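You operate a simulated robot arm through the tools that you are given. There is no shell and no other tool. Be economical: measure what you need, move in short steps, check, and stop when the job is done.

Carry out the task below with a simulated two-armed robot. There is one attempt and no reset: what you move stays moved.

JOB
Drop the blue stir bar in the beaker, fill to 100 ml at the carboy, stand it on stirrer 2.
Fine: the beaker on the bench; the bar lies in the stir bars drawer; shut drawer and tap. Set down upright: beaker.

It is judged by the outcome, as a careful person would: the job done as asked, and still so three seconds after it is handed in. It fails if anything else is knocked over, pushed out of place, dropped, spilled or broken.

ROBOT AND FRAMES
Two 7-joint arms with two-finger parallel grippers on one trunk, on a base that drives. Base frame: it is fixed to the floor where the robot stands at the start and does not move with it; the origin is under the middle of the robot, x ahead of it, y to its left, z up. Lengths are in mm, angles in rad, forces in N, time in s.
The left shoulder is at the start at [50, 161, 1098], the right one opposite. With the tool pointing down near the work surface each hand reaches from about 100 to 640 mm from the robot's upright axis, wherever it stands, measured 20 degrees to its own side. Places, roughly: bench under the carboy tap [700, -1300, 800]; blue burette tap [700, -700, 1200]; carboy tap [700, -1300, 1200]; colour stand switch [1000, -200, 1000]; dispenser dial [700, 100, 1100]; plate of stirrer two [700, -900, 900]; red burette tap [700, -900, 1200]; shaker knob [600, 300, 900]; shaker switch [600, 500, 900]; stir bars drawer [700, 0, 700]; stirrer one knob [600, -700, 900]; stirrer one switch [600, -700, 900]; stirrer two knob [600, -900, 900]; stirrer two switch [600, -900, 900]; white tube mixer switch [600, -1100, 900]. Payload 3.43 kg a hand.
The tool frame of a hand sits at the grasp point between the pads (the TCP): z along the fingers, y along the line on which they close. The tips reach 30 mm beyond it. The gripper opens to 94 mm. The fingers are 28 mm wide and 10 mm thick; the gripper's body (50 by 96 mm) begins 55 mm behind the TCP.
Orientation is told as [roll, pitch, yaw] about the base's x, y, z axes, in that order, counted from this pose: with the fingers straight down and closing along the base's y, the tool's x points along the base's -x, its y along +y and its z along -z.

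CONTROLS
- The arms move only by the tool arm_command. It takes "left_deltas", "right_deltas" or both (then of equal length, played together; a hand with none holds still); each is a list that holds one entry, the list of rows, each a list of 7 numbers: the finger opening in mm, from 0 to 94, then the shift along the tool's x, y, z in units of 50 mm (1.0 is 50 mm), then the turn, a rotation vector about the tool's x, y, z in units of 4 degrees (1.0 is 4 degrees). In form: [[[hand, tx, ty, tz, ax, ay, az], ...]]. A call has 1 to 10 rows; each row shifts and turns the commanded pose from where the row before left it, along the tool's axes as they then stand. A call with a number of a shift or a turn outside -1 to 1 is refused whole. A row lasts 0.2 s, in which the tool goes at most 50 mm and 0.15 rad; a call with a longer step from one row to the next is refused whole, and so is a gripper value outside its range. A pose out of reach is approached as far as the arm can. The call stops where the force on the tool passes 90 N (or 10 N more than at its start, if that is more) or the arm is blocked; 0.2 s more then pass. Each finger travels about 45 mm/s and halts on what it meets, pressing with about 42 N; the grip force reading is that of the motor and also rises with nothing between the fingers. The clock runs only during rows and for 0.2 s after the last one: add rows that do not move to give the fingers time. It gives the time, the measured TCP pose, the force on the tool (base axes), the opening and the grip force at its end, in the units of the frame above (readings bear some noise), with the torque about the TCP (base axes, N m) and any sound that the robot's microphone picked up.
- Cameras (640 x 400 px; columns grow to the right, rows downward): "scene" is now at [126.9, -32.2, 1235.7]; the picture's right is [-0.35, -0.94, 0.00], its down [-0.41, 0.15, -0.90] and it looks along [0.84, -0.31, -0.44] (base axes); focal length 214 px, centre (320, 200). "left" rides on the left gripper at [76, -14, -103] in its tool frame; the picture's right is [0.18, 0.98, 0.00], its down [-0.75, 0.14, -0.64] and it looks along [-0.63, 0.12, 0.77] (tool axes); focal length 243 px, centre (320, 200). "right" rides on the right gripper at [76, 14, -102] in its tool frame; the picture's right is [-0.18, 0.98, 0.00], its down [-0.75, -0.14, -0.64] and it looks along [-0.63, -0.12, 0.77] (tool axes); focal length 243 px, centre (320, 200). There is no depth. A picture from a camera that has moved, and an enlarged one, comes with that camera's place and axes in the base frame and with its lens.
- snapshot(camera): a new picture of that camera. It takes no simulated time.
- move_column(by): slides the trunk up (or, below 0, down) by that many mm; the arms and the scene camera ride with it, the base frame stays. It gives what a move gives, with no picture.
- roll_base(legs): drives the robot by 1 to 6 legs, each [ahead, left, turn to the left] in mm, mm and rad, along the robot's own axes; the way and the turn of a leg run together, so that a leg with both is an arc; at most 1500 mm and 3.142 rad a leg. The arms and the cameras ride along, it lands a little off, and it stops where it bumps. It gives what a move gives.
- head_to(pan, tilt): turns the head with the scene camera to pan (to the left, within 1.396 rad either way) and tilt (down, from -0.506 to 1.204), counted from straight ahead of the robot. It gives what a move gives.
- zoom(camera, box): a new picture of the part [left, top, right, bottom] of that camera's present view, enlarged. It takes no simulated time.
- sign_off(): hands the job in; it is judged then, once.

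Work in short steps. Places have to be worked out from the pictures, the camera data and where the tool is seen: move nearer, look again, correct. Check each grasp and each placing, and mend what went wrong. You have 120 turns and 108 pictures in all, those below and enlarged ones among them. Open the grippers and draw the arms clear of the work before you hand the job in, unless the task says otherwise; then end with one line.

The tools are called as name(argument=value, ...) on one line, values as JSON. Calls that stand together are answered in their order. arm_command: Moves the arms, as the interface text tells. Its arguments: {"type":"object","properties":{"left_deltas":{"type":"array","items":{"type":"array","items":{"type":"array","items":{"type":"number"}}}},"right_deltas":{"type":"array","items":{"type":"array","items":{"type":"array","items":{"type":"number"}}}}},"required":[]} The other tools are called the same way: move_column (by) slides the trunk up or down; roll_base (legs) drives the base; head_to (pan, tilt) turns the head that bears the scene camera; snapshot (camera) takes a picture; zoom (camera, box) takes an enlarged picture of a part of a camera's view; sign_off () hands the job in.

At the start:

```text
time_s: 0.0
left_tcp_pos: [347.4, -3.0, 1251.7]
left_orientation: [0.0, 0.002, 0.0]
left_ft_force: [-0.8, -0.2, 0.4]
left_moment: [0.03, 0.03, 0.0]
left_opening: 94.0
left_finger_force: 0.1
right_tcp_pos: [312.6, -355.1, 1180.7]
right_orientation: [0.001, 0.001, 0.001]
right_ft_force: [0.6, -0.1, -0.1]
right_moment: [0.0, -0.02, 0.01]
right_opening: 93.8
right_finger_force: 0.1
trunk travel left (down, up): [-125.0, 142.0]
robot x, y, heading: [-3.9, 0.7, -0.002]
head pan, tilt: [-0.356, 0.45]
```

scene: 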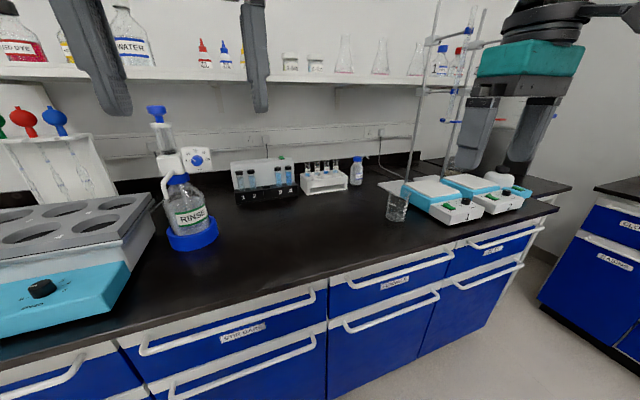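
right: 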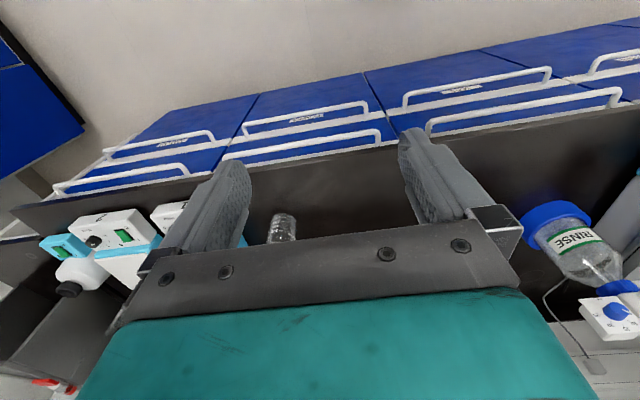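
left: 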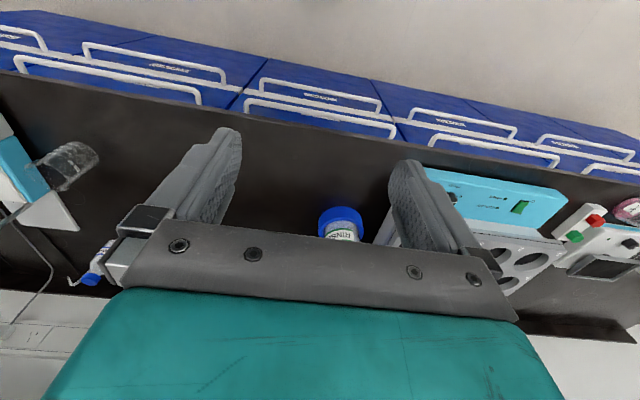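

The beaker stands around the middle of the bench and the drawer labelled "STIR BARS" is probably the one ahead-left. I look closer at both.

zoom(camera="scene", box=[120, 240, 360, 390])

zoom(camera="scene", box=[360, 140, 560, 265])

```text
2.67 times, centred on (240, 315) of scene
camera zoom: at [126.9, -32.2, 1235.7], right [-0.35, -0.94, 0.0], down [-0.41, 0.15, -0.9], along [0.84, -0.31, -0.44], focal length 572 px, centre (533, -107)
```

zoom: 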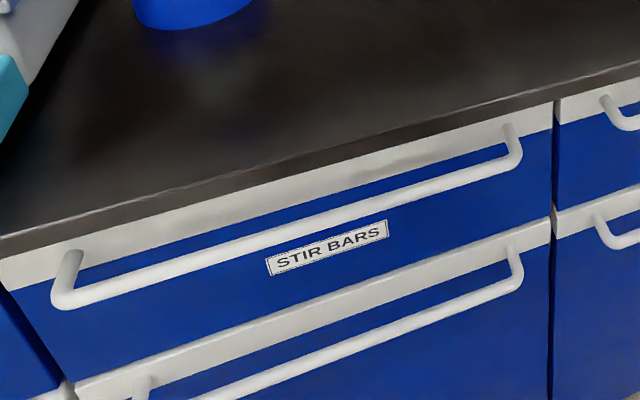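

```text
3.20 times, centred on (460, 202) of scene
camera zoom: at [126.9, -32.2, 1235.7], right [-0.35, -0.94, 0.0], down [-0.41, 0.15, -0.9], along [0.84, -0.31, -0.44], focal length 686 px, centre (-128, 192)
```

zoom: 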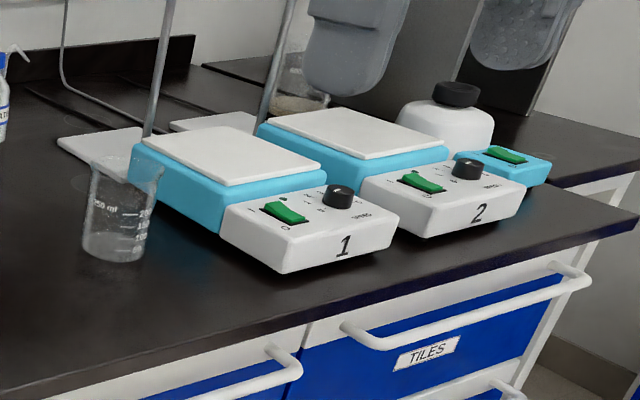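

The handle of the STIR BARS drawer is at about x 490–520, y −155..220, z 740–770; the bench edge is at about x 530, z 800. I back up a bit for arm room and start turning the left hand so its fingers point forward and close vertically.

roll_base(legs=[[-150, 0, 0]])

arm_command(left_deltas=[[[94, 0, 0, 0.5, 0.963, -0.963, -0.963], [94, 0, 0, 0.5, 0.963, -0.963, -0.963], [94, 0, 0, 0.5, 0.963, -0.963, -0.963], [94, 0, 0, 0.5, 0.963, -0.963, -0.963], [94, 0, 0, 0, 0.963, -0.963, -0.963], [94, 0, 0, 0, 0.963, -0.963, -0.963], [94, 0, 0, 0, 0.963, -0.963, -0.963], [94, 0, 0, 0, 0.963, -0.963, -0.963], [94, 0, 0, 0, 0.963, -0.963, -0.963]]])

arm_command(left_deltas=[[[94, 0, 0, 0, 0.963, -0.963, -0.963], [94, 0, 0, 0, 0.963, -0.963, -0.963], [94, 0, 0, 0, 0.963, -0.963, -0.963], [94, 0, 0, 0, 0.963, -0.963, -0.963], [94, 0, 0, 0, 0.963, -0.963, -0.963], [94, 0, 0, 0, 0.963, -0.963, -0.963], [94, 0, 0, 0, 0.963, -0.963, -0.963], [94, 0, 0, 0, 0.963, -0.963, -0.963], [94, 0, 0, 0, 0.963, -0.963, -0.963]]])

```text
time_s: 1.4
left_tcp_pos: [195.8, -2.3, 1252.7]
left_orientation: [-0.002, 0.0, -0.001]
left_ft_force: [0.0, 0.4, 0.6]
left_moment: [0.04, -0.01, 0.0]
left_opening: 94.1
left_finger_force: 0.0
right_tcp_pos: [162.7, -353.9, 1180.9]
right_orientation: [-0.001, 0.0, 0.001]
right_ft_force: [0.6, -0.9, 1.2]
right_moment: [0.02, 0.0, -0.01]
right_opening: 94.1
right_finger_force: 0.0
trunk travel left (down, up): [-125.0, 142.0]
robot x, y, heading: [-149.7, 0.8, -0.002]
head pan, tilt: [-0.356, 0.45]
```

```text
time_s: 3.4
left_tcp_pos: [208.2, -12.2, 1153.8]
left_orientation: [-0.789, -0.339, 0.787]
left_ft_force: [0.4, 0.2, 0.4]
left_moment: [0.02, -0.02, -0.01]
left_opening: 94.1
left_finger_force: 0.1
right_tcp_pos: [163.3, -355.4, 1181.2]
right_orientation: [-0.001, -0.001, 0.0]
right_ft_force: [0.0, 0.2, -0.1]
right_moment: [-0.02, 0.0, 0.0]
right_opening: 93.9
right_finger_force: 0.1
trunk travel left (down, up): [-125.0, 142.0]
robot x, y, heading: [-147.5, 0.6, -0.001]
head pan, tilt: [-0.356, 0.45]
```

```text
time_s: 5.4
left_tcp_pos: [281.9, -1.4, 1166.7]
left_orientation: [-1.572, 0.0, 1.566]
left_ft_force: [-0.4, -0.8, 0.1]
left_moment: [0.01, 0.0, 0.01]
left_opening: 94.3
left_finger_force: 0.0
left hand out of reach, approached as far as the arm can: row 6, 7, 8, 9
right_tcp_pos: [161.4, -354.6, 1179.8]
right_orientation: [0.001, 0.001, 0.001]
right_ft_force: [-0.2, 0.2, -0.1]
right_moment: [-0.02, -0.06, -0.02]
right_opening: 93.7
right_finger_force: 0.1
trunk travel left (down, up): [-125.0, 142.0]
robot x, y, heading: [-149.7, -0.4, -0.004]
head pan, tilt: [-0.356, 0.45]
```

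The orientation is right. I now lower the hand in front of the handle: down 300 mm, and look.

arm_command(left_deltas=[[[94, 0, 0.75, 0.5, 0, 0, 0], [94, 0, 0.75, 0.5, 0, 0, 0], [94, 0, 0.75, 0.3, 0, 0, 0], [94, 0, 0.75, 0.3, 0, 0, 0], [94, 0, 0.75, 0, 0, 0, 0], [94, 0, 0.75, 0, 0, 0, 0], [94, 0, 0.75, 0, 0, 0, 0], [94, 0, 0.75, 0, 0, 0, 0]]])

snapshot(camera="left")

snapshot(camera="scene")

```text
time_s: 7.3
left_tcp_pos: [396.1, 41.9, 898.9]
left_orientation: [-1.705, -0.138, 1.601]
left_ft_force: [0.3, 0.1, -0.4]
left_moment: [-0.04, 0.01, 0.04]
left_opening: 94.0
left_finger_force: 0.1
right_tcp_pos: [162.2, -354.7, 1180.1]
right_orientation: [-0.001, 0.0, 0.002]
right_ft_force: [0.9, 0.0, -0.4]
right_moment: [0.03, 0.03, 0.0]
right_opening: 94.0
right_finger_force: 0.0
trunk travel left (down, up): [-125.0, 142.0]
robot x, y, heading: [-146.1, -1.3, -0.002]
head pan, tilt: [-0.356, 0.45]
stopped in row 8 (left hand): the arm was blocked; the commanded pose is now the measured one
```

```text
102 pictures are left
camera left: at [294.0, -36.9, 889.9], right [0.13, -0.04, -0.99], down [-0.64, 0.76, -0.12], along [0.76, 0.65, 0.07], focal length 243 px, centre (320, 200)
```

left: 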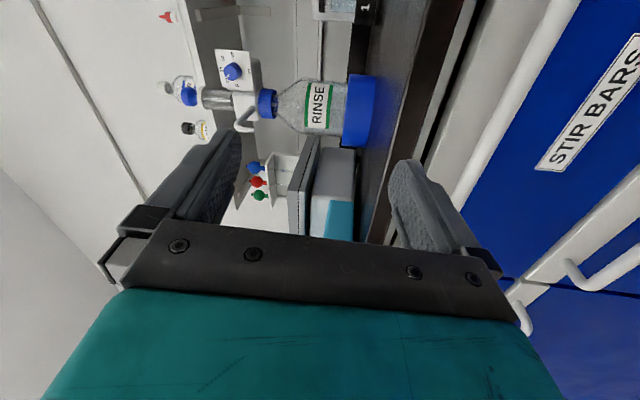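

```text
101 pictures are left
camera scene: at [-22.7, -32.2, 1235.7], right [-0.35, -0.94, 0.0], down [-0.41, 0.15, -0.9], along [0.84, -0.31, -0.44], focal length 214 px, centre (320, 200)
```

scene: 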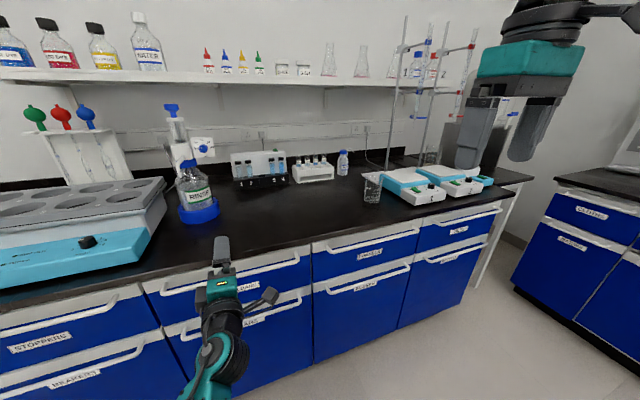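

The arm got blocked at z 899 (joint range, probably). Triangulating with this view the handle is near x 497, z 768. I lower the trunk instead.

move_column(by=-122)

snapshot(camera="left")

snapshot(camera="scene")

```text
time_s: 8.9
left_tcp_pos: [395.4, 41.2, 778.0]
left_orientation: [-1.703, -0.138, 1.601]
left_ft_force: [0.1, 0.2, -0.1]
left_moment: [0.0, 0.01, -0.01]
left_opening: 93.8
left_finger_force: 0.1
right_tcp_pos: [162.5, -354.3, 1057.6]
right_orientation: [0.001, 0.0, 0.001]
right_ft_force: [0.3, 0.8, -0.1]
right_moment: [0.02, 0.01, 0.01]
right_opening: 94.0
right_finger_force: 0.1
trunk travel left (down, up): [-3.0, 264.0]
robot x, y, heading: [-148.2, 3.6, 0.0]
head pan, tilt: [-0.356, 0.45]
```

```text
100 pictures are left
camera left: at [293.7, -37.2, 767.9], right [0.13, -0.04, -0.99], down [-0.64, 0.76, -0.12], along [0.76, 0.65, 0.07], focal length 243 px, centre (320, 200)
```

left: 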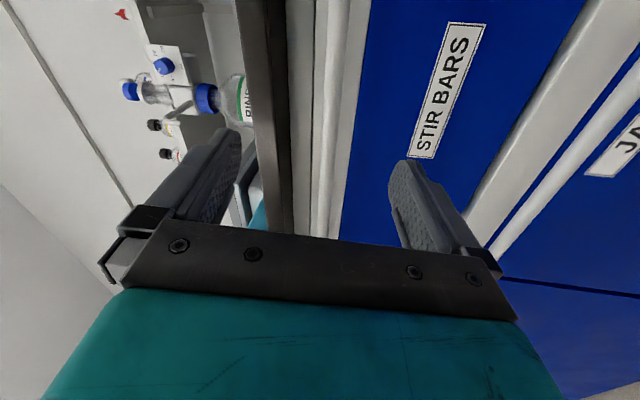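

```text
99 pictures are left
camera scene: at [-22.8, -32.2, 1113.7], right [-0.35, -0.94, 0.0], down [-0.41, 0.15, -0.9], along [0.84, -0.31, -0.43], focal length 214 px, centre (320, 200)
```

scene: 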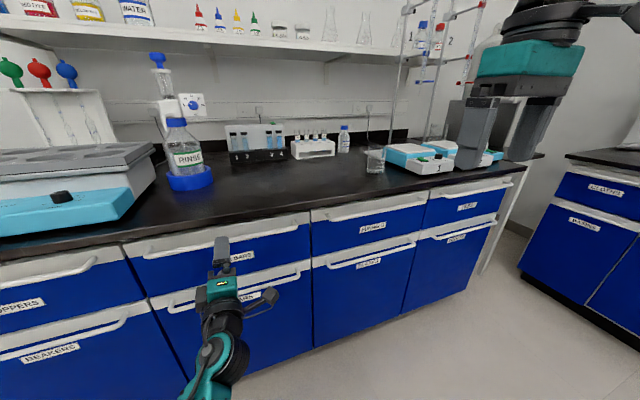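

The handle matches x≈493, z≈773 and the hand is level with it. I set the opening to 60 and drive forward 82 mm.

arm_command(left_deltas=[[[60, 0, 0, 0, 0, 0, 0], [60, 0, 0, 0, 0, 0, 0], [60, 0, 0, 0, 0, 0, 0]]])

roll_base(legs=[[82, 0, 0]])

snapshot(camera="left")

zoom(camera="scene", box=[120, 180, 360, 330])

```text
time_s: 9.7
left_tcp_pos: [395.5, 41.6, 778.0]
left_orientation: [-1.704, -0.139, 1.6]
left_ft_force: [-0.1, -0.2, -0.3]
left_moment: [0.0, -0.02, -0.02]
left_opening: 60.0
left_finger_force: 0.0
right_tcp_pos: [162.0, -354.1, 1058.9]
right_orientation: [0.0, 0.0, -0.001]
right_ft_force: [1.5, 0.1, 0.6]
right_moment: [0.03, 0.0, -0.01]
right_opening: 93.8
right_finger_force: 0.1
trunk travel left (down, up): [-3.0, 264.0]
robot x, y, heading: [-149.4, -0.1, 0.001]
head pan, tilt: [-0.356, 0.45]
```

```text
time_s: 10.7
left_tcp_pos: [476.4, 41.5, 776.3]
left_orientation: [-1.705, -0.139, 1.601]
left_ft_force: [-0.7, 0.6, 0.8]
left_moment: [0.0, -0.02, 0.02]
left_opening: 60.0
left_finger_force: 0.0
right_tcp_pos: [243.3, -355.2, 1058.5]
right_orientation: [0.0, 0.0, 0.0]
right_ft_force: [-0.2, -0.3, 0.2]
right_moment: [0.01, 0.04, 0.01]
right_opening: 94.1
right_finger_force: 0.1
trunk travel left (down, up): [-3.0, 264.0]
robot x, y, heading: [-72.3, -0.6, -0.005]
head pan, tilt: [-0.356, 0.45]
```

```text
98 pictures are left
camera left: at [374.5, -37.5, 767.5], right [0.13, -0.04, -0.99], down [-0.64, 0.76, -0.12], along [0.76, 0.65, 0.07], focal length 243 px, centre (320, 200)
```

left: 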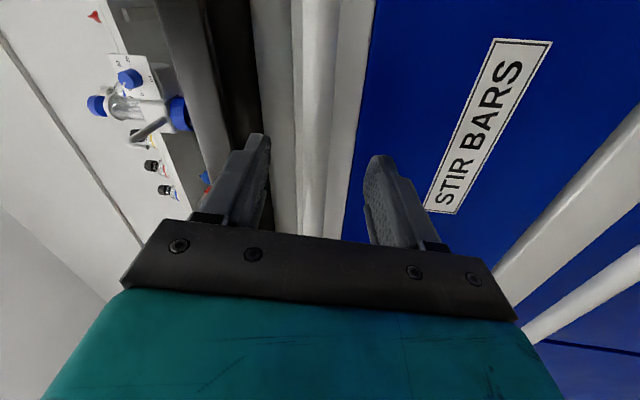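

```text
2.67 times, centred on (240, 255) of scene
camera zoom: at [58.3, -32.4, 1113.6], right [-0.35, -0.94, 0.0], down [-0.41, 0.15, -0.9], along [0.84, -0.31, -0.44], focal length 572 px, centre (533, 53)
```

zoom: 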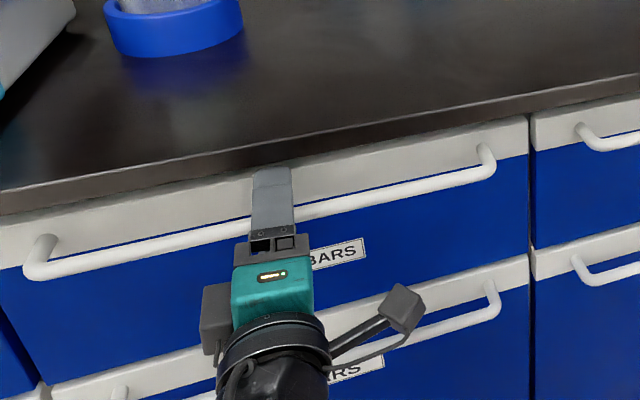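

The bar lies between the fingers. I close on it.

arm_command(left_deltas=[[[40, 0, 0, 0, 0, 0, 0], [20, 0, 0, 0, 0, 0, 0], [4, 0, 0, 0, 0, 0, 0], [4, 0, 0, 0, 0, 0, 0], [4, 0, 0, 0, 0, 0, 0], [4, 0, 0, 0, 0, 0, 0]]])

snapshot(camera="left")

```text
time_s: 12.1
left_tcp_pos: [475.9, 40.9, 779.6]
left_orientation: [-1.709, -0.136, 1.601]
left_ft_force: [2.2, -0.7, 15.3]
left_moment: [-1.14, -0.06, -0.29]
left_opening: 19.6
left_finger_force: 45.5
right_tcp_pos: [243.3, -354.5, 1059.2]
right_orientation: [0.0, -0.002, 0.0]
right_ft_force: [0.5, -0.5, 0.1]
right_moment: [0.02, -0.01, 0.01]
right_opening: 93.9
right_finger_force: 0.1
trunk travel left (down, up): [-3.0, 264.0]
robot x, y, heading: [-69.2, -0.8, -0.003]
head pan, tilt: [-0.356, 0.45]
```

```text
96 pictures are left
camera left: at [374.0, -37.5, 769.9], right [0.14, -0.05, -0.99], down [-0.64, 0.76, -0.12], along [0.76, 0.65, 0.07], focal length 243 px, centre (320, 200)
```

left: 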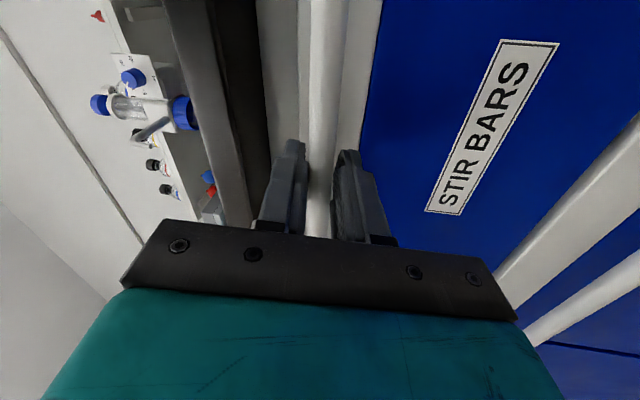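

The handle is gripped (opening 19.6, 45 N). I pull by backing the base 250 mm.

roll_base(legs=[[-250, 0, 0]])

snapshot(camera="scene")

```text
time_s: 13.9
left_tcp_pos: [226.0, 41.0, 779.4]
left_orientation: [-1.709, -0.14, 1.602]
left_ft_force: [0.7, -14.5, 15.1]
left_moment: [-1.13, 0.0, 0.04]
left_opening: 19.5
left_finger_force: 44.9
right_tcp_pos: [-5.5, -355.0, 1058.3]
right_orientation: [0.0, -0.002, 0.003]
right_ft_force: [-0.1, 0.7, 0.1]
right_moment: [-0.01, -0.01, 0.0]
right_opening: 94.0
right_finger_force: 0.1
trunk travel left (down, up): [-3.0, 264.0]
robot x, y, heading: [-315.6, 2.3, 0.001]
head pan, tilt: [-0.356, 0.45]
```

```text
95 pictures are left
camera scene: at [-192.8, -32.9, 1113.9], right [-0.35, -0.94, 0.0], down [-0.41, 0.15, -0.9], along [0.84, -0.31, -0.43], focal length 214 px, centre (320, 200)
```

scene: 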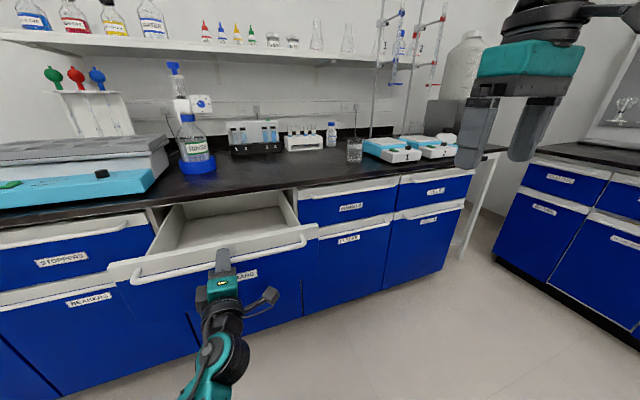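

The drawer came open. I look inside.

head_to(pan=0.05, tilt=0.5)

zoom(camera="scene", box=[200, 130, 440, 280])

```text
time_s: 14.8
left_tcp_pos: [226.4, 40.4, 779.4]
left_orientation: [-1.708, -0.137, 1.602]
left_ft_force: [-0.2, -4.0, 4.5]
left_moment: [-1.36, 0.0, -0.43]
left_opening: 19.6
left_finger_force: 45.1
right_tcp_pos: [-6.0, -354.1, 1059.0]
right_orientation: [0.001, 0.001, 0.001]
right_ft_force: [-0.1, -0.5, 0.0]
right_moment: [0.02, -0.01, 0.0]
right_opening: 93.7
right_finger_force: 0.0
trunk travel left (down, up): [-3.0, 264.0]
robot x, y, heading: [-320.5, -1.1, 0.002]
head pan, tilt: [0.051, 0.499]
```

```text
2.67 times, centred on (320, 205) of scene
camera zoom: at [-187.4, 4.3, 1109.3], right [0.05, -1.0, 0.0], down [-0.48, -0.02, -0.88], along [0.88, 0.05, -0.48], focal length 572 px, centre (320, 187)
```

zoom: 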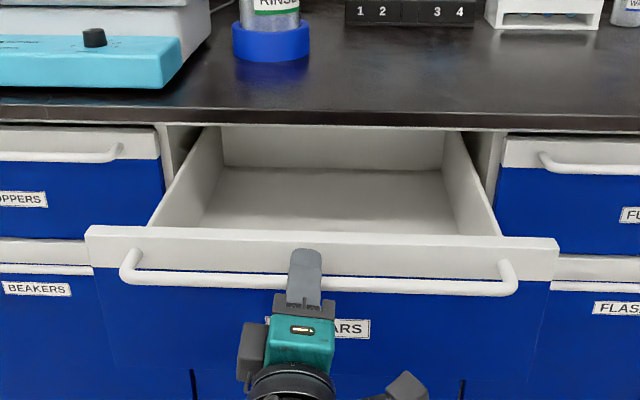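

The bars must be near the front, hidden by the panel. I release the handle, back off, raise the trunk and look down.

arm_command(left_deltas=[[[60, 0, 0, 0, 0, 0, 0], [60, 0, 0, 0, 0, 0, 0], [60, 0, 0, 0, 0, 0, 0], [60, 0, 0, 0, 0, 0, 0]]])

roll_base(legs=[[-100, 0, 0]])

move_column(by=260)

roll_base(legs=[[100, 0, 0]])

head_to(pan=0.0, tilt=0.75)

snapshot(camera="scene")

```text
time_s: 15.8
left_tcp_pos: [227.2, 43.0, 778.9]
left_orientation: [-1.706, -0.14, 1.601]
left_ft_force: [0.6, 0.3, 0.6]
left_moment: [0.02, -0.01, 0.06]
left_opening: 60.0
left_finger_force: 0.1
right_tcp_pos: [-5.0, -354.4, 1058.9]
right_orientation: [-0.001, -0.001, 0.002]
right_ft_force: [-0.5, 0.6, 0.9]
right_moment: [0.02, 0.01, 0.03]
right_opening: 93.9
right_finger_force: 0.0
trunk travel left (down, up): [-3.0, 264.0]
robot x, y, heading: [-318.6, 1.5, -0.004]
head pan, tilt: [0.051, 0.499]
```

```text
time_s: 16.9
left_tcp_pos: [175.4, 40.7, 779.0]
left_orientation: [-1.709, -0.139, 1.601]
left_ft_force: [0.6, -0.6, 0.4]
left_moment: [0.02, 0.0, -0.01]
left_opening: 60.2
left_finger_force: 0.0
right_tcp_pos: [-55.8, -354.5, 1059.1]
right_orientation: [-0.001, -0.005, 0.004]
right_ft_force: [-0.6, -0.5, 0.4]
right_moment: [0.01, -0.02, 0.02]
right_opening: 94.0
right_finger_force: 0.1
trunk travel left (down, up): [-3.0, 264.0]
robot x, y, heading: [-365.4, -0.1, 0.001]
head pan, tilt: [0.051, 0.499]
stopped in leg 1: the robot was blocked; the commanded pose is now the measured one
```

```text
time_s: 19.6
left_tcp_pos: [177.0, 41.7, 1039.4]
left_orientation: [-1.708, -0.138, 1.6]
left_ft_force: [0.4, 0.0, -0.3]
left_moment: [0.0, -0.02, 0.01]
left_opening: 60.0
left_finger_force: 0.0
right_tcp_pos: [-54.0, -353.0, 1319.2]
right_orientation: [-0.001, -0.004, 0.003]
right_ft_force: [0.6, -0.6, -0.2]
right_moment: [0.03, 0.0, -0.03]
right_opening: 94.1
right_finger_force: 0.1
trunk travel left (down, up): [-263.0, 4.0]
robot x, y, heading: [-364.6, -3.2, 0.002]
head pan, tilt: [0.051, 0.499]
```

```text
time_s: 20.7
left_tcp_pos: [276.4, 42.0, 1039.0]
left_orientation: [-1.707, -0.139, 1.6]
left_ft_force: [0.0, 0.1, 0.0]
left_moment: [-0.01, 0.01, 0.0]
left_opening: 60.0
left_finger_force: 0.1
right_tcp_pos: [45.6, -353.2, 1319.3]
right_orientation: [-0.001, -0.003, 0.003]
right_ft_force: [0.0, -0.6, -0.9]
right_moment: [0.03, 0.03, 0.0]
right_opening: 93.8
right_finger_force: 0.1
trunk travel left (down, up): [-263.0, 4.0]
robot x, y, heading: [-265.4, 1.7, 0.004]
head pan, tilt: [0.051, 0.499]
```

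```text
time_s: 21.5
left_tcp_pos: [276.4, 42.2, 1039.5]
left_orientation: [-1.71, -0.141, 1.6]
left_ft_force: [0.2, -0.2, 0.3]
left_moment: [0.0, 0.0, 0.01]
left_opening: 59.9
left_finger_force: 0.1
right_tcp_pos: [45.3, -354.1, 1319.7]
right_orientation: [-0.001, -0.005, 0.004]
right_ft_force: [0.4, -0.7, 0.2]
right_moment: [0.0, 0.0, 0.03]
right_opening: 94.0
right_finger_force: 0.2
trunk travel left (down, up): [-263.0, 4.0]
robot x, y, heading: [-268.2, -1.3, -0.001]
head pan, tilt: [0.0, 0.75]
```

```text
93 pictures are left
camera scene: at [-144.8, -0.1, 1347.3], right [0.0, -1.0, 0.0], down [-0.68, 0.0, -0.73], along [0.73, 0.0, -0.68], focal length 214 px, centre (320, 200)
```

scene: 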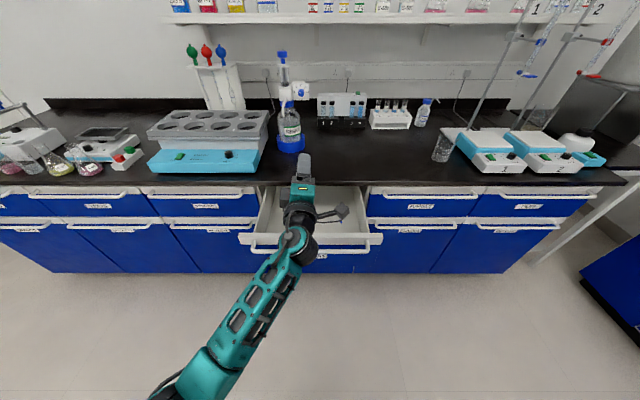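

The arm hides the drawer. I turn the left hand back to fingers-down and use its camera.

arm_command(left_deltas=[[[94, 0, 0, 0, -0.963, 0.963, 0.963], [94, 0, 0, 0, -0.963, 0.963, 0.963], [94, 0, 0, 0, -0.963, 0.963, 0.963], [94, 0, 0, 0, -0.963, 0.963, 0.963], [94, 0, 0, 0, -0.963, 0.963, 0.963], [94, 0, 0, 0, -0.963, 0.963, 0.963], [94, 0, 0, 0, -0.963, 0.963, 0.963], [94, 0, 0, 0, -0.963, 0.963, 0.963], [94, 0, 0, 0, -0.963, 0.963, 0.963]]])

arm_command(left_deltas=[[[94, 0, 0, 0, -0.963, 0.963, 0.963], [94, 0, 0, 0, -0.963, 0.963, 0.963], [94, 0, 0, 0, -0.963, 0.963, 0.963], [94, 0, 0, 0, -0.963, 0.963, 0.963], [94, 0, 0, 0, -0.963, 0.963, 0.963], [94, 0, 0, 0, -0.963, 0.963, 0.963], [94, 0, 0, 0, -0.963, 0.963, 0.963], [94, 0, 0, 0, -0.963, 0.963, 0.963], [94, 0, 0, 0, -0.963, 0.963, 0.963]]])

snapshot(camera="left")

snapshot(camera="scene")

```text
time_s: 23.5
left_tcp_pos: [276.5, 42.4, 1038.4]
left_orientation: [-0.781, -0.536, 0.8]
left_ft_force: [-0.4, 0.8, 0.0]
left_moment: [0.02, 0.01, 0.01]
left_opening: 94.3
left_finger_force: 0.0
right_tcp_pos: [44.2, -353.5, 1319.5]
right_orientation: [-0.002, -0.004, 0.004]
right_ft_force: [-0.4, -0.7, -0.3]
right_moment: [-0.03, 0.04, 0.0]
right_opening: 94.2
right_finger_force: 0.0
trunk travel left (down, up): [-263.0, 4.0]
robot x, y, heading: [-267.9, -0.6, 0.005]
head pan, tilt: [0.0, 0.75]
```

```text
time_s: 25.5
left_tcp_pos: [275.9, 42.2, 1037.2]
left_orientation: [0.144, -0.134, 0.012]
left_ft_force: [0.4, -0.4, 0.1]
left_moment: [-0.03, 0.03, 0.01]
left_opening: 94.0
left_finger_force: 0.1
right_tcp_pos: [44.5, -354.2, 1320.7]
right_orientation: [-0.003, -0.005, 0.003]
right_ft_force: [-0.2, 0.3, 0.3]
right_moment: [0.01, 0.02, -0.01]
right_opening: 94.1
right_finger_force: 0.1
trunk travel left (down, up): [-263.0, 4.0]
robot x, y, heading: [-269.3, -1.6, 0.003]
head pan, tilt: [0.0, 0.75]
```

```text
92 pictures are left
camera left: at [187.1, 12.4, 1127.6], right [-0.21, 0.97, 0.11], down [0.66, 0.06, 0.75], along [0.72, 0.23, -0.65], focal length 243 px, centre (320, 200)
```

left: 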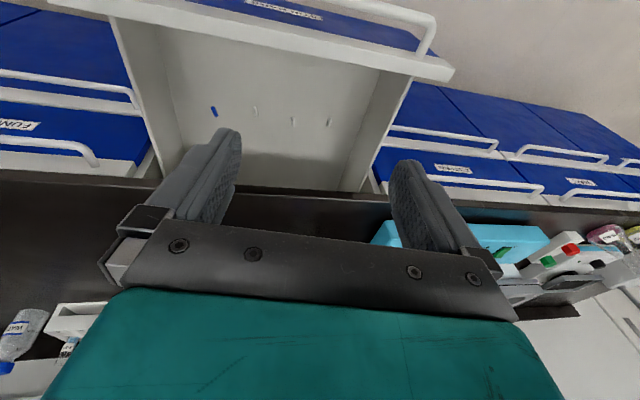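

```text
91 pictures are left
camera scene: at [-144.7, -0.2, 1347.2], right [0.0, -1.0, 0.0], down [-0.68, 0.0, -0.73], along [0.73, 0.0, -0.68], focal length 214 px, centre (320, 200)
```

scene: 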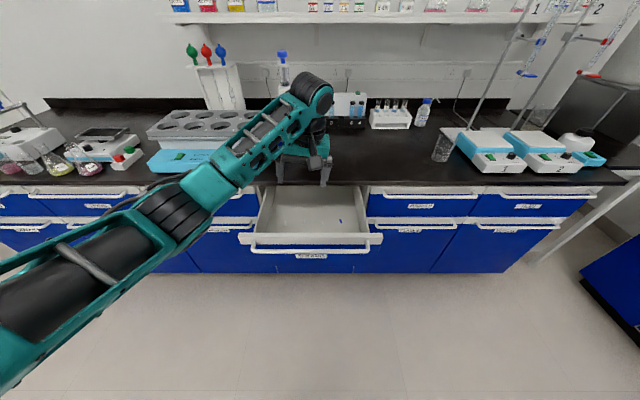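

The blue bar triangulates to about (433, −81, 711), lying roughly along x. I level the hand and drive so the bar is in the left hand's reach.

arm_command(left_deltas=[[[94, 0, 0, 0, 0.69, 0.64, 0.06], [94, 0, 0, 0, 0.69, 0.64, 0.06], [94, 0, 0, 0, 0.69, 0.64, 0.06]]])

roll_base(legs=[[0, -130, 0], [108, 0, 0]])

snapshot(camera="left")

snapshot(camera="scene")

```text
time_s: 26.3
left_tcp_pos: [276.7, 42.0, 1039.0]
left_orientation: [-0.004, 0.0, 0.006]
left_ft_force: [-0.3, 0.0, -0.6]
left_moment: [-0.01, 0.01, -0.01]
left_opening: 94.2
left_finger_force: 0.0
right_tcp_pos: [44.2, -354.0, 1319.6]
right_orientation: [-0.001, -0.004, 0.004]
right_ft_force: [-0.1, -0.5, 0.1]
right_moment: [0.02, -0.02, -0.02]
right_opening: 94.0
right_finger_force: 0.0
trunk travel left (down, up): [-263.0, 4.0]
robot x, y, heading: [-271.5, -0.2, -0.0]
head pan, tilt: [0.0, 0.75]
```

```text
time_s: 28.8
left_tcp_pos: [383.7, -88.2, 1039.4]
left_orientation: [-0.003, 0.001, 0.006]
left_ft_force: [0.4, -0.1, -0.5]
left_moment: [-0.02, -0.01, -0.02]
left_opening: 94.2
left_finger_force: 0.1
right_tcp_pos: [152.0, -483.9, 1320.0]
right_orientation: [-0.002, -0.002, 0.005]
right_ft_force: [-0.3, -0.4, 0.1]
right_moment: [0.0, 0.04, 0.01]
right_opening: 93.8
right_finger_force: 0.0
trunk travel left (down, up): [-263.0, 4.0]
robot x, y, heading: [-162.5, -125.2, -0.001]
head pan, tilt: [0.0, 0.75]
```

```text
90 pictures are left
camera left: at [307.7, -103.2, 1141.8], right [-0.19, 0.98, 0.0], down [0.75, 0.15, 0.64], along [0.63, 0.12, -0.77], focal length 243 px, centre (320, 200)
```

left: 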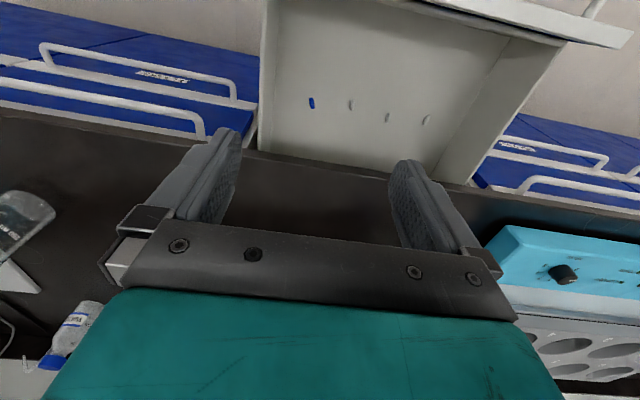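

```text
89 pictures are left
camera scene: at [-36.2, -130.3, 1347.1], right [0.0, -1.0, 0.0], down [-0.68, 0.0, -0.73], along [0.73, 0.0, -0.68], focal length 214 px, centre (320, 200)
```

scene: 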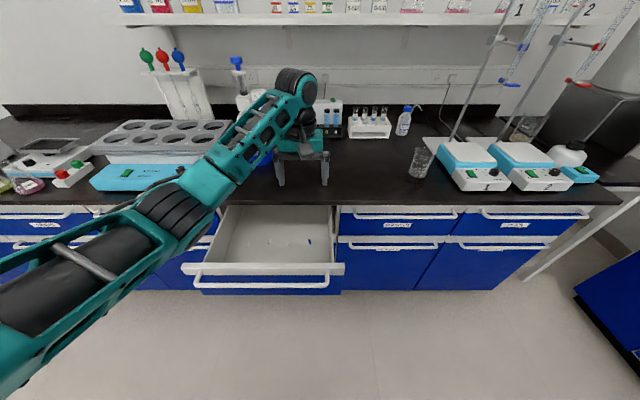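

I zoom both views to refine the bar's place.

zoom(camera="left", box=[280, 70, 360, 120])

zoom(camera="scene", box=[200, 195, 360, 295])

```text
8.00 times, centred on (320, 95) of left
camera zoom: at [307.7, -103.2, 1141.8], right [-0.19, 0.98, 0.0], down [0.75, 0.15, 0.64], along [0.63, 0.12, -0.77], focal length 1941 px, centre (320, 1040)
```

zoom: 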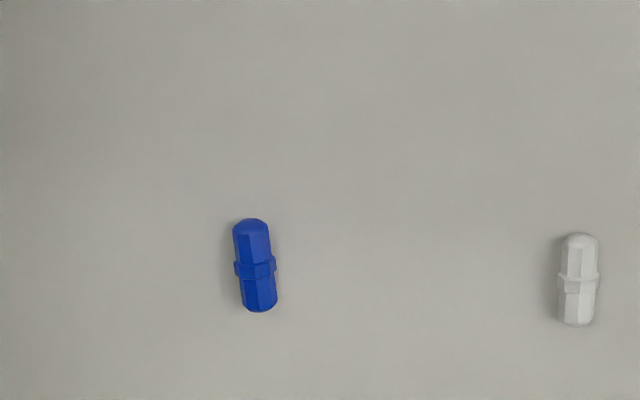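

```text
4.00 times, centred on (280, 245) of scene
camera zoom: at [-36.2, -130.3, 1347.1], right [0.0, -1.0, 0.0], down [-0.68, 0.0, -0.73], along [0.73, 0.0, -0.68], focal length 858 px, centre (480, 20)
```

zoom: 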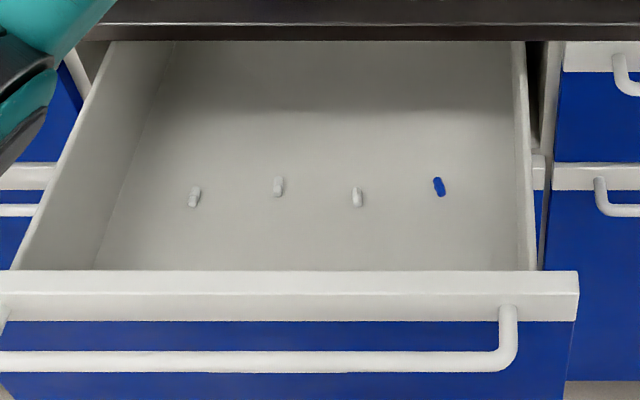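

Bar is about (455, −90, 680). I move in closer above it and look again.

arm_command(left_deltas=[[[94, -0.25, 0, 0.95, 0, 0, 0], [94, -0.25, 0, 0.95, 0, 0, 0], [94, -0.25, 0, 0.95, 0, 0, 0], [94, -0.25, 0, 0.95, 0, 0, 0]]])

snapshot(camera="left")

```text
time_s: 29.8
left_tcp_pos: [425.4, -87.6, 850.8]
left_orientation: [-0.004, -0.005, 0.004]
left_ft_force: [-0.8, 0.4, -0.1]
left_moment: [0.02, 0.01, 0.0]
left_opening: 94.2
left_finger_force: 0.1
left hand out of reach, approached as far as the arm can: row 4
right_tcp_pos: [151.9, -484.6, 1320.4]
right_orientation: [-0.001, -0.005, 0.004]
right_ft_force: [-0.1, 0.1, 0.5]
right_moment: [-0.04, 0.02, -0.02]
right_opening: 94.2
right_finger_force: 0.0
trunk travel left (down, up): [-263.0, 4.0]
robot x, y, heading: [-160.5, -128.1, 0.003]
head pan, tilt: [0.0, 0.75]
```

```text
86 pictures are left
camera left: at [348.6, -101.4, 953.4], right [-0.19, 0.98, -0.01], down [0.75, 0.15, 0.64], along [0.63, 0.12, -0.76], focal length 243 px, centre (320, 200)
```

left: 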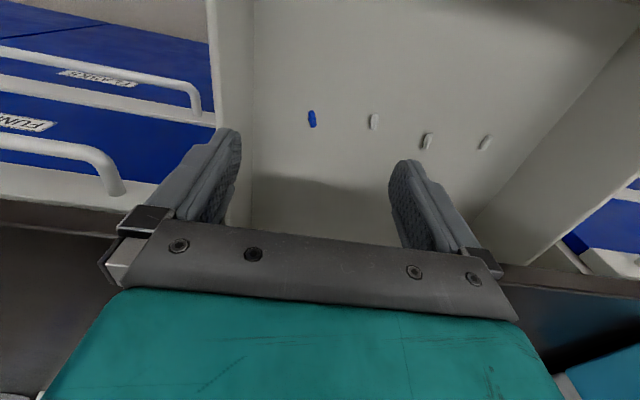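

Three views agree on about (464, −90, 660). I drive forward 40, then lower with the trunk and recheck.

roll_base(legs=[[40, 0, 0]])

move_column(by=-90)

snapshot(camera="left")

snapshot(camera="scene")

```text
time_s: 30.7
left_tcp_pos: [466.3, -86.8, 849.1]
left_orientation: [-0.004, 0.001, 0.007]
left_ft_force: [-0.2, 0.1, 0.1]
left_moment: [-0.03, 0.04, 0.02]
left_opening: 93.9
left_finger_force: 0.0
right_tcp_pos: [193.1, -483.5, 1319.7]
right_orientation: [-0.001, -0.003, 0.003]
right_ft_force: [0.2, 0.3, 0.0]
right_moment: [0.0, 0.05, -0.02]
right_opening: 94.0
right_finger_force: 0.1
trunk travel left (down, up): [-263.0, 4.0]
robot x, y, heading: [-122.1, -131.0, -0.002]
head pan, tilt: [0.0, 0.75]
```

```text
time_s: 31.8
left_tcp_pos: [466.2, -85.9, 789.2]
left_orientation: [0.001, -0.032, -0.001]
left_ft_force: [-50.2, 11.8, 38.0]
left_moment: [0.06, -3.72, 0.0]
left_opening: 94.0
left_finger_force: 0.1
right_tcp_pos: [182.3, -481.8, 1240.2]
right_orientation: [-0.004, -0.017, 0.006]
right_ft_force: [-0.3, 0.3, 1.0]
right_moment: [-0.02, -0.02, -0.02]
right_opening: 94.0
right_finger_force: 0.1
trunk travel left (down, up): [-181.0, 86.0]
robot x, y, heading: [-126.1, -128.4, 0.004]
head pan, tilt: [0.0, 0.75]
stopped: the force on the tool passed its limit at 98 N (the readings are from after the stop); the commanded pose is now the measured one
```

```text
85 pictures are left
camera left: at [387.1, -100.5, 889.8], right [-0.18, 0.98, -0.01], down [0.73, 0.14, 0.67], along [0.66, 0.12, -0.75], focal length 243 px, centre (320, 200)
```

left: 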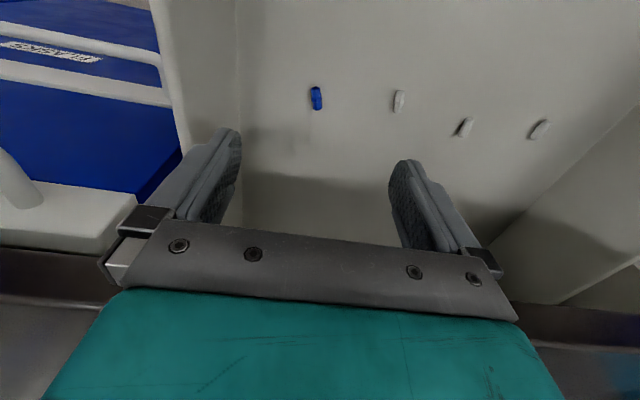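

```text
84 pictures are left
camera scene: at [-7.9, -128.5, 1265.9], right [0.0, -1.0, 0.0], down [-0.68, 0.0, -0.74], along [0.74, 0.0, -0.68], focal length 214 px, centre (320, 200)
```

scene: 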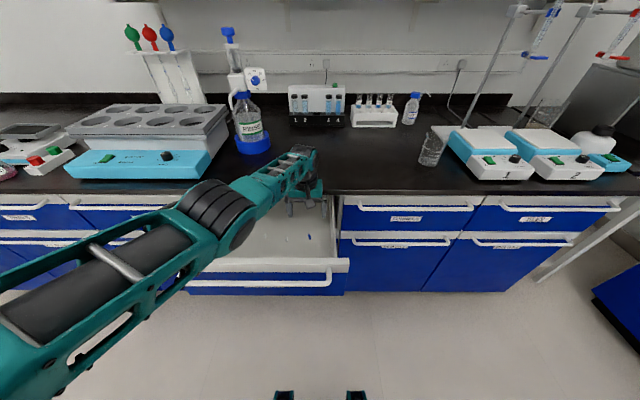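

The gripper body touched the bench edge: bench top is really about z 857 with its edge near x 480, overhanging near the bar. I raise, then tilt the fingers forward ~25° so the body stays on the robot's side.

move_column(by=80)

arm_command(left_deltas=[[[60, 0.3, 0, 0, 0, -1, 0], [50, 0.3, 0, 0, 0, -1, 0], [40, 0.3, 0, 0, 0, -1, 0], [40, 0.3, 0, 0, 0, -1, 0], [40, 0, 0, 0, 0, -1, 0], [40, 0, 0, 0, 0, -1, 0], [40, 0, 0, 0, 0, 0, 0]]])

snapshot(camera="left")

```text
time_s: 33.0
left_tcp_pos: [474.1, -88.1, 863.6]
left_orientation: [-0.004, -0.031, 0.0]
left_ft_force: [-0.7, -0.2, -0.4]
left_moment: [-0.01, 0.01, 0.0]
left_opening: 93.9
left_finger_force: 0.0
right_tcp_pos: [191.9, -482.8, 1317.5]
right_orientation: [-0.002, -0.004, 0.005]
right_ft_force: [0.4, -0.1, -0.4]
right_moment: [0.03, 0.05, 0.04]
right_opening: 93.9
right_finger_force: 0.0
trunk travel left (down, up): [-261.0, 6.0]
robot x, y, heading: [-121.5, -127.5, -0.001]
head pan, tilt: [0.0, 0.75]
```

```text
time_s: 34.5
left_tcp_pos: [413.5, -86.7, 852.5]
left_orientation: [-0.003, -0.449, 0.0]
left_ft_force: [0.2, 0.4, -0.2]
left_moment: [0.0, -0.04, -0.01]
left_opening: 40.0
left_finger_force: 0.0
right_tcp_pos: [192.2, -483.7, 1317.3]
right_orientation: [-0.002, -0.004, 0.003]
right_ft_force: [-0.7, 0.7, 0.2]
right_moment: [0.03, 0.02, -0.01]
right_opening: 93.6
right_finger_force: 0.0
trunk travel left (down, up): [-261.0, 6.0]
robot x, y, heading: [-122.0, -131.3, -0.0]
head pan, tilt: [0.0, 0.75]
```

```text
83 pictures are left
camera left: at [300.5, -101.6, 914.1], right [-0.17, 0.98, -0.08], down [0.4, 0.14, 0.9], along [0.9, 0.12, -0.42], focal length 243 px, centre (320, 200)
```

left: 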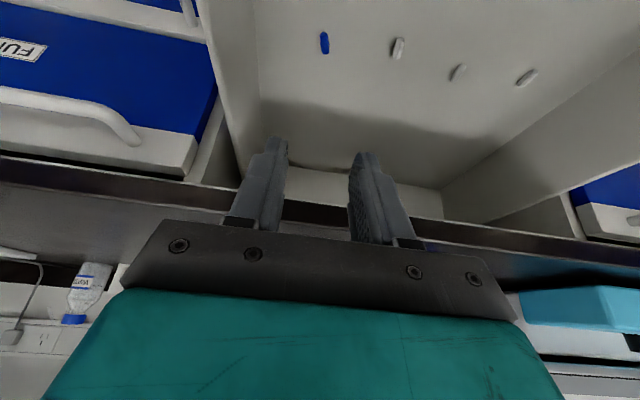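

Bar confirmed near (466, −90, 655). I move forward over it and lower with the trunk.

arm_command(left_deltas=[[[40, -0.347, -0.033, 0.167, 0, 0, 0], [40, -0.347, -0.033, 0.167, 0, 0, 0], [40, 0, 0, 0, 0, 0, 0]]])

move_column(by=-120)

snapshot(camera="left")

snapshot(camera="scene")

```text
time_s: 35.4
left_tcp_pos: [452.0, -90.1, 852.3]
left_orientation: [-0.003, -0.447, 0.001]
left_ft_force: [0.0, 0.3, -0.4]
left_moment: [-0.03, -0.02, -0.02]
left_opening: 40.0
left_finger_force: 0.1
right_tcp_pos: [191.2, -482.9, 1317.7]
right_orientation: [-0.003, -0.004, 0.006]
right_ft_force: [0.6, -0.2, -0.6]
right_moment: [0.0, -0.03, -0.02]
right_opening: 94.0
right_finger_force: 0.0
trunk travel left (down, up): [-261.0, 6.0]
robot x, y, heading: [-119.3, -129.6, -0.0]
head pan, tilt: [0.0, 0.75]
```

```text
time_s: 36.9
left_tcp_pos: [452.2, -90.5, 733.3]
left_orientation: [-0.003, -0.447, 0.003]
left_ft_force: [-0.6, 0.4, 0.9]
left_moment: [-0.01, 0.0, 0.01]
left_opening: 40.0
left_finger_force: 0.1
right_tcp_pos: [190.8, -482.6, 1196.9]
right_orientation: [-0.003, -0.005, 0.005]
right_ft_force: [0.1, -0.8, 0.1]
right_moment: [0.0, 0.02, 0.01]
right_opening: 94.2
right_finger_force: 0.1
trunk travel left (down, up): [-141.0, 126.0]
robot x, y, heading: [-119.0, -132.9, 0.0]
head pan, tilt: [0.0, 0.75]
```

```text
82 pictures are left
camera left: at [338.8, -104.7, 793.9], right [-0.17, 0.98, -0.08], down [0.4, 0.14, 0.9], along [0.9, 0.12, -0.42], focal length 243 px, centre (320, 200)
```

left: 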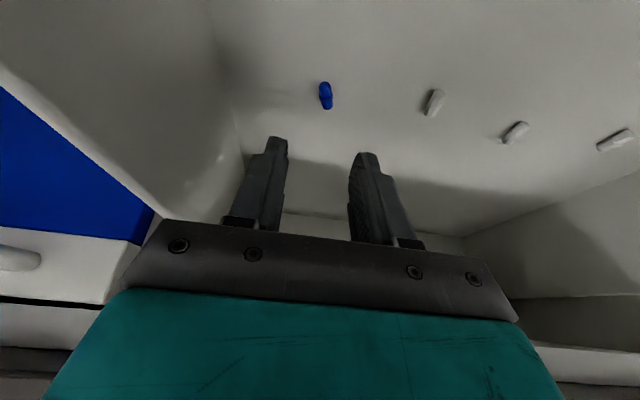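

```text
81 pictures are left
camera scene: at [1.9, -129.8, 1224.8], right [0.0, -1.0, 0.0], down [-0.68, 0.0, -0.73], along [0.73, 0.0, -0.68], focal length 214 px, centre (320, 200)
```

scene: 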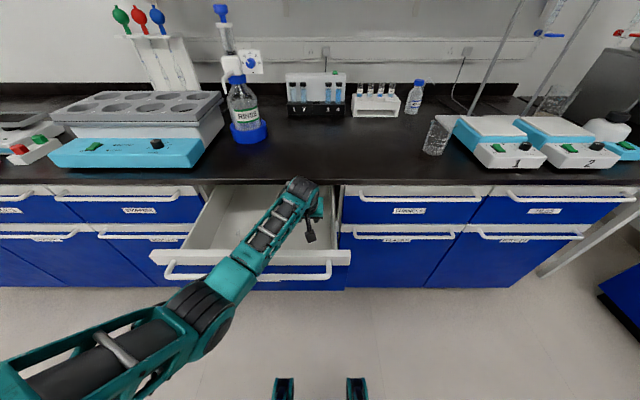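

Lateral alignment is good. I lower 45 more and look.

move_column(by=-45)

snapshot(camera="left")

```text
time_s: 37.7
left_tcp_pos: [451.9, -90.6, 688.3]
left_orientation: [-0.003, -0.446, 0.001]
left_ft_force: [-0.1, -0.2, -0.3]
left_moment: [0.01, 0.02, 0.0]
left_opening: 39.9
left_finger_force: 0.1
right_tcp_pos: [189.9, -482.7, 1151.8]
right_orientation: [-0.001, -0.005, 0.004]
right_ft_force: [0.6, 0.0, 0.2]
right_moment: [-0.03, 0.01, 0.02]
right_opening: 93.9
right_finger_force: 0.1
trunk travel left (down, up): [-96.0, 171.0]
robot x, y, heading: [-124.4, -131.1, 0.001]
head pan, tilt: [0.0, 0.75]
```

```text
80 pictures are left
camera left: at [338.8, -104.7, 748.9], right [-0.17, 0.98, -0.08], down [0.4, 0.14, 0.9], along [0.9, 0.12, -0.42], focal length 243 px, centre (320, 200)
```

left: 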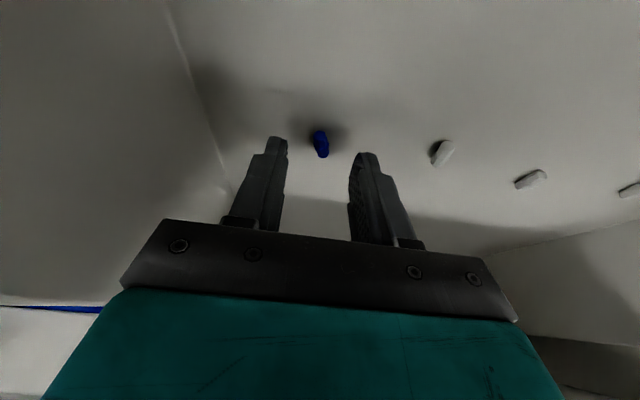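

The bar is at about (469, −90, 648). I make the last small move and close on it.

arm_command(left_deltas=[[[40, -0.06, 0, 0.13, 0, 0, 0], [40, 0, 0, 0.13, 0, 0, 0], [40, 0, 0, 0, 0, 0, 0]]])

snapshot(camera="left")

```text
time_s: 38.5
left_tcp_pos: [460.9, -91.3, 679.0]
left_orientation: [-0.001, -0.446, 0.002]
left_ft_force: [-0.2, 0.1, 0.3]
left_moment: [-0.02, 0.0, 0.02]
left_opening: 40.2
left_finger_force: 0.1
right_tcp_pos: [191.6, -482.2, 1152.7]
right_orientation: [-0.002, -0.006, 0.006]
right_ft_force: [-0.2, 0.1, 0.0]
right_moment: [0.02, 0.01, 0.02]
right_opening: 94.4
right_finger_force: 0.0
trunk travel left (down, up): [-96.0, 171.0]
robot x, y, heading: [-121.9, -127.8, 0.0]
head pan, tilt: [0.0, 0.75]
```

```text
79 pictures are left
camera left: at [347.4, -104.7, 738.3], right [-0.17, 0.98, -0.08], down [0.4, 0.14, 0.9], along [0.9, 0.12, -0.42], focal length 243 px, centre (320, 200)
```

left: 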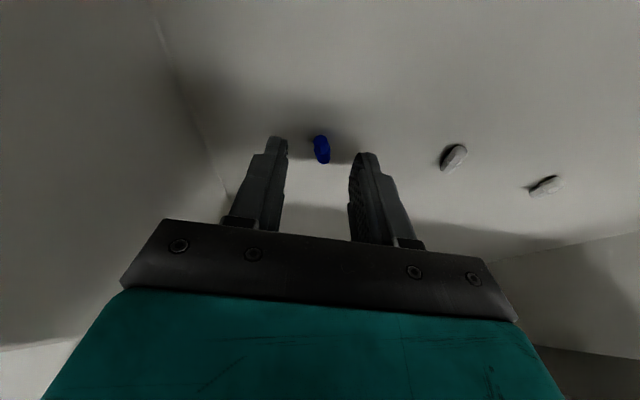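

The bar sits between the tips; I lower 2–3 mm and close.

arm_command(left_deltas=[[[40, 0.02, 0, 0.045, 0, 0, 0], [25, 0, 0, 0, 0, 0, 0], [10, 0, 0, 0, 0, 0, 0], [2, 0, 0, 0, 0, 0, 0], [2, 0, 0, 0, 0, 0, 0], [2, 0, 0, 0, 0, 0, 0]]])

snapshot(camera="left")

```text
time_s: 39.9
left_tcp_pos: [462.0, -90.2, 675.9]
left_orientation: [-0.003, -0.448, 0.002]
left_ft_force: [-0.2, 0.2, 0.2]
left_moment: [-0.01, 0.02, -0.01]
left_opening: 7.2
left_finger_force: 41.7
right_tcp_pos: [190.1, -483.7, 1152.5]
right_orientation: [-0.001, -0.004, 0.006]
right_ft_force: [-0.1, 0.5, -0.3]
right_moment: [0.03, 0.03, 0.05]
right_opening: 94.1
right_finger_force: 0.0
trunk travel left (down, up): [-96.0, 171.0]
robot x, y, heading: [-120.4, -131.9, -0.001]
head pan, tilt: [0.0, 0.75]
```

```text
78 pictures are left
camera left: at [347.2, -105.0, 736.0], right [-0.17, 0.98, -0.08], down [0.4, 0.14, 0.9], along [0.9, 0.12, -0.42], focal length 243 px, centre (320, 200)
```

left: 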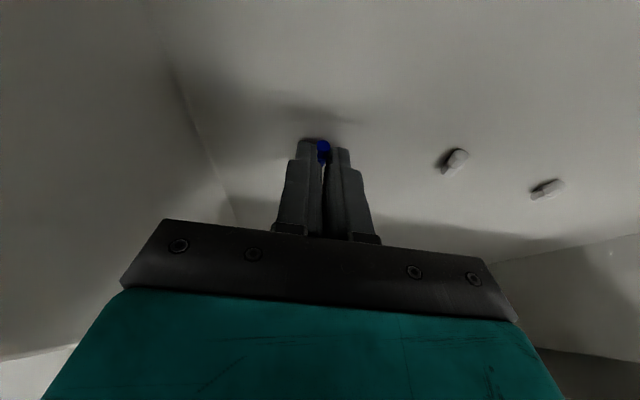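

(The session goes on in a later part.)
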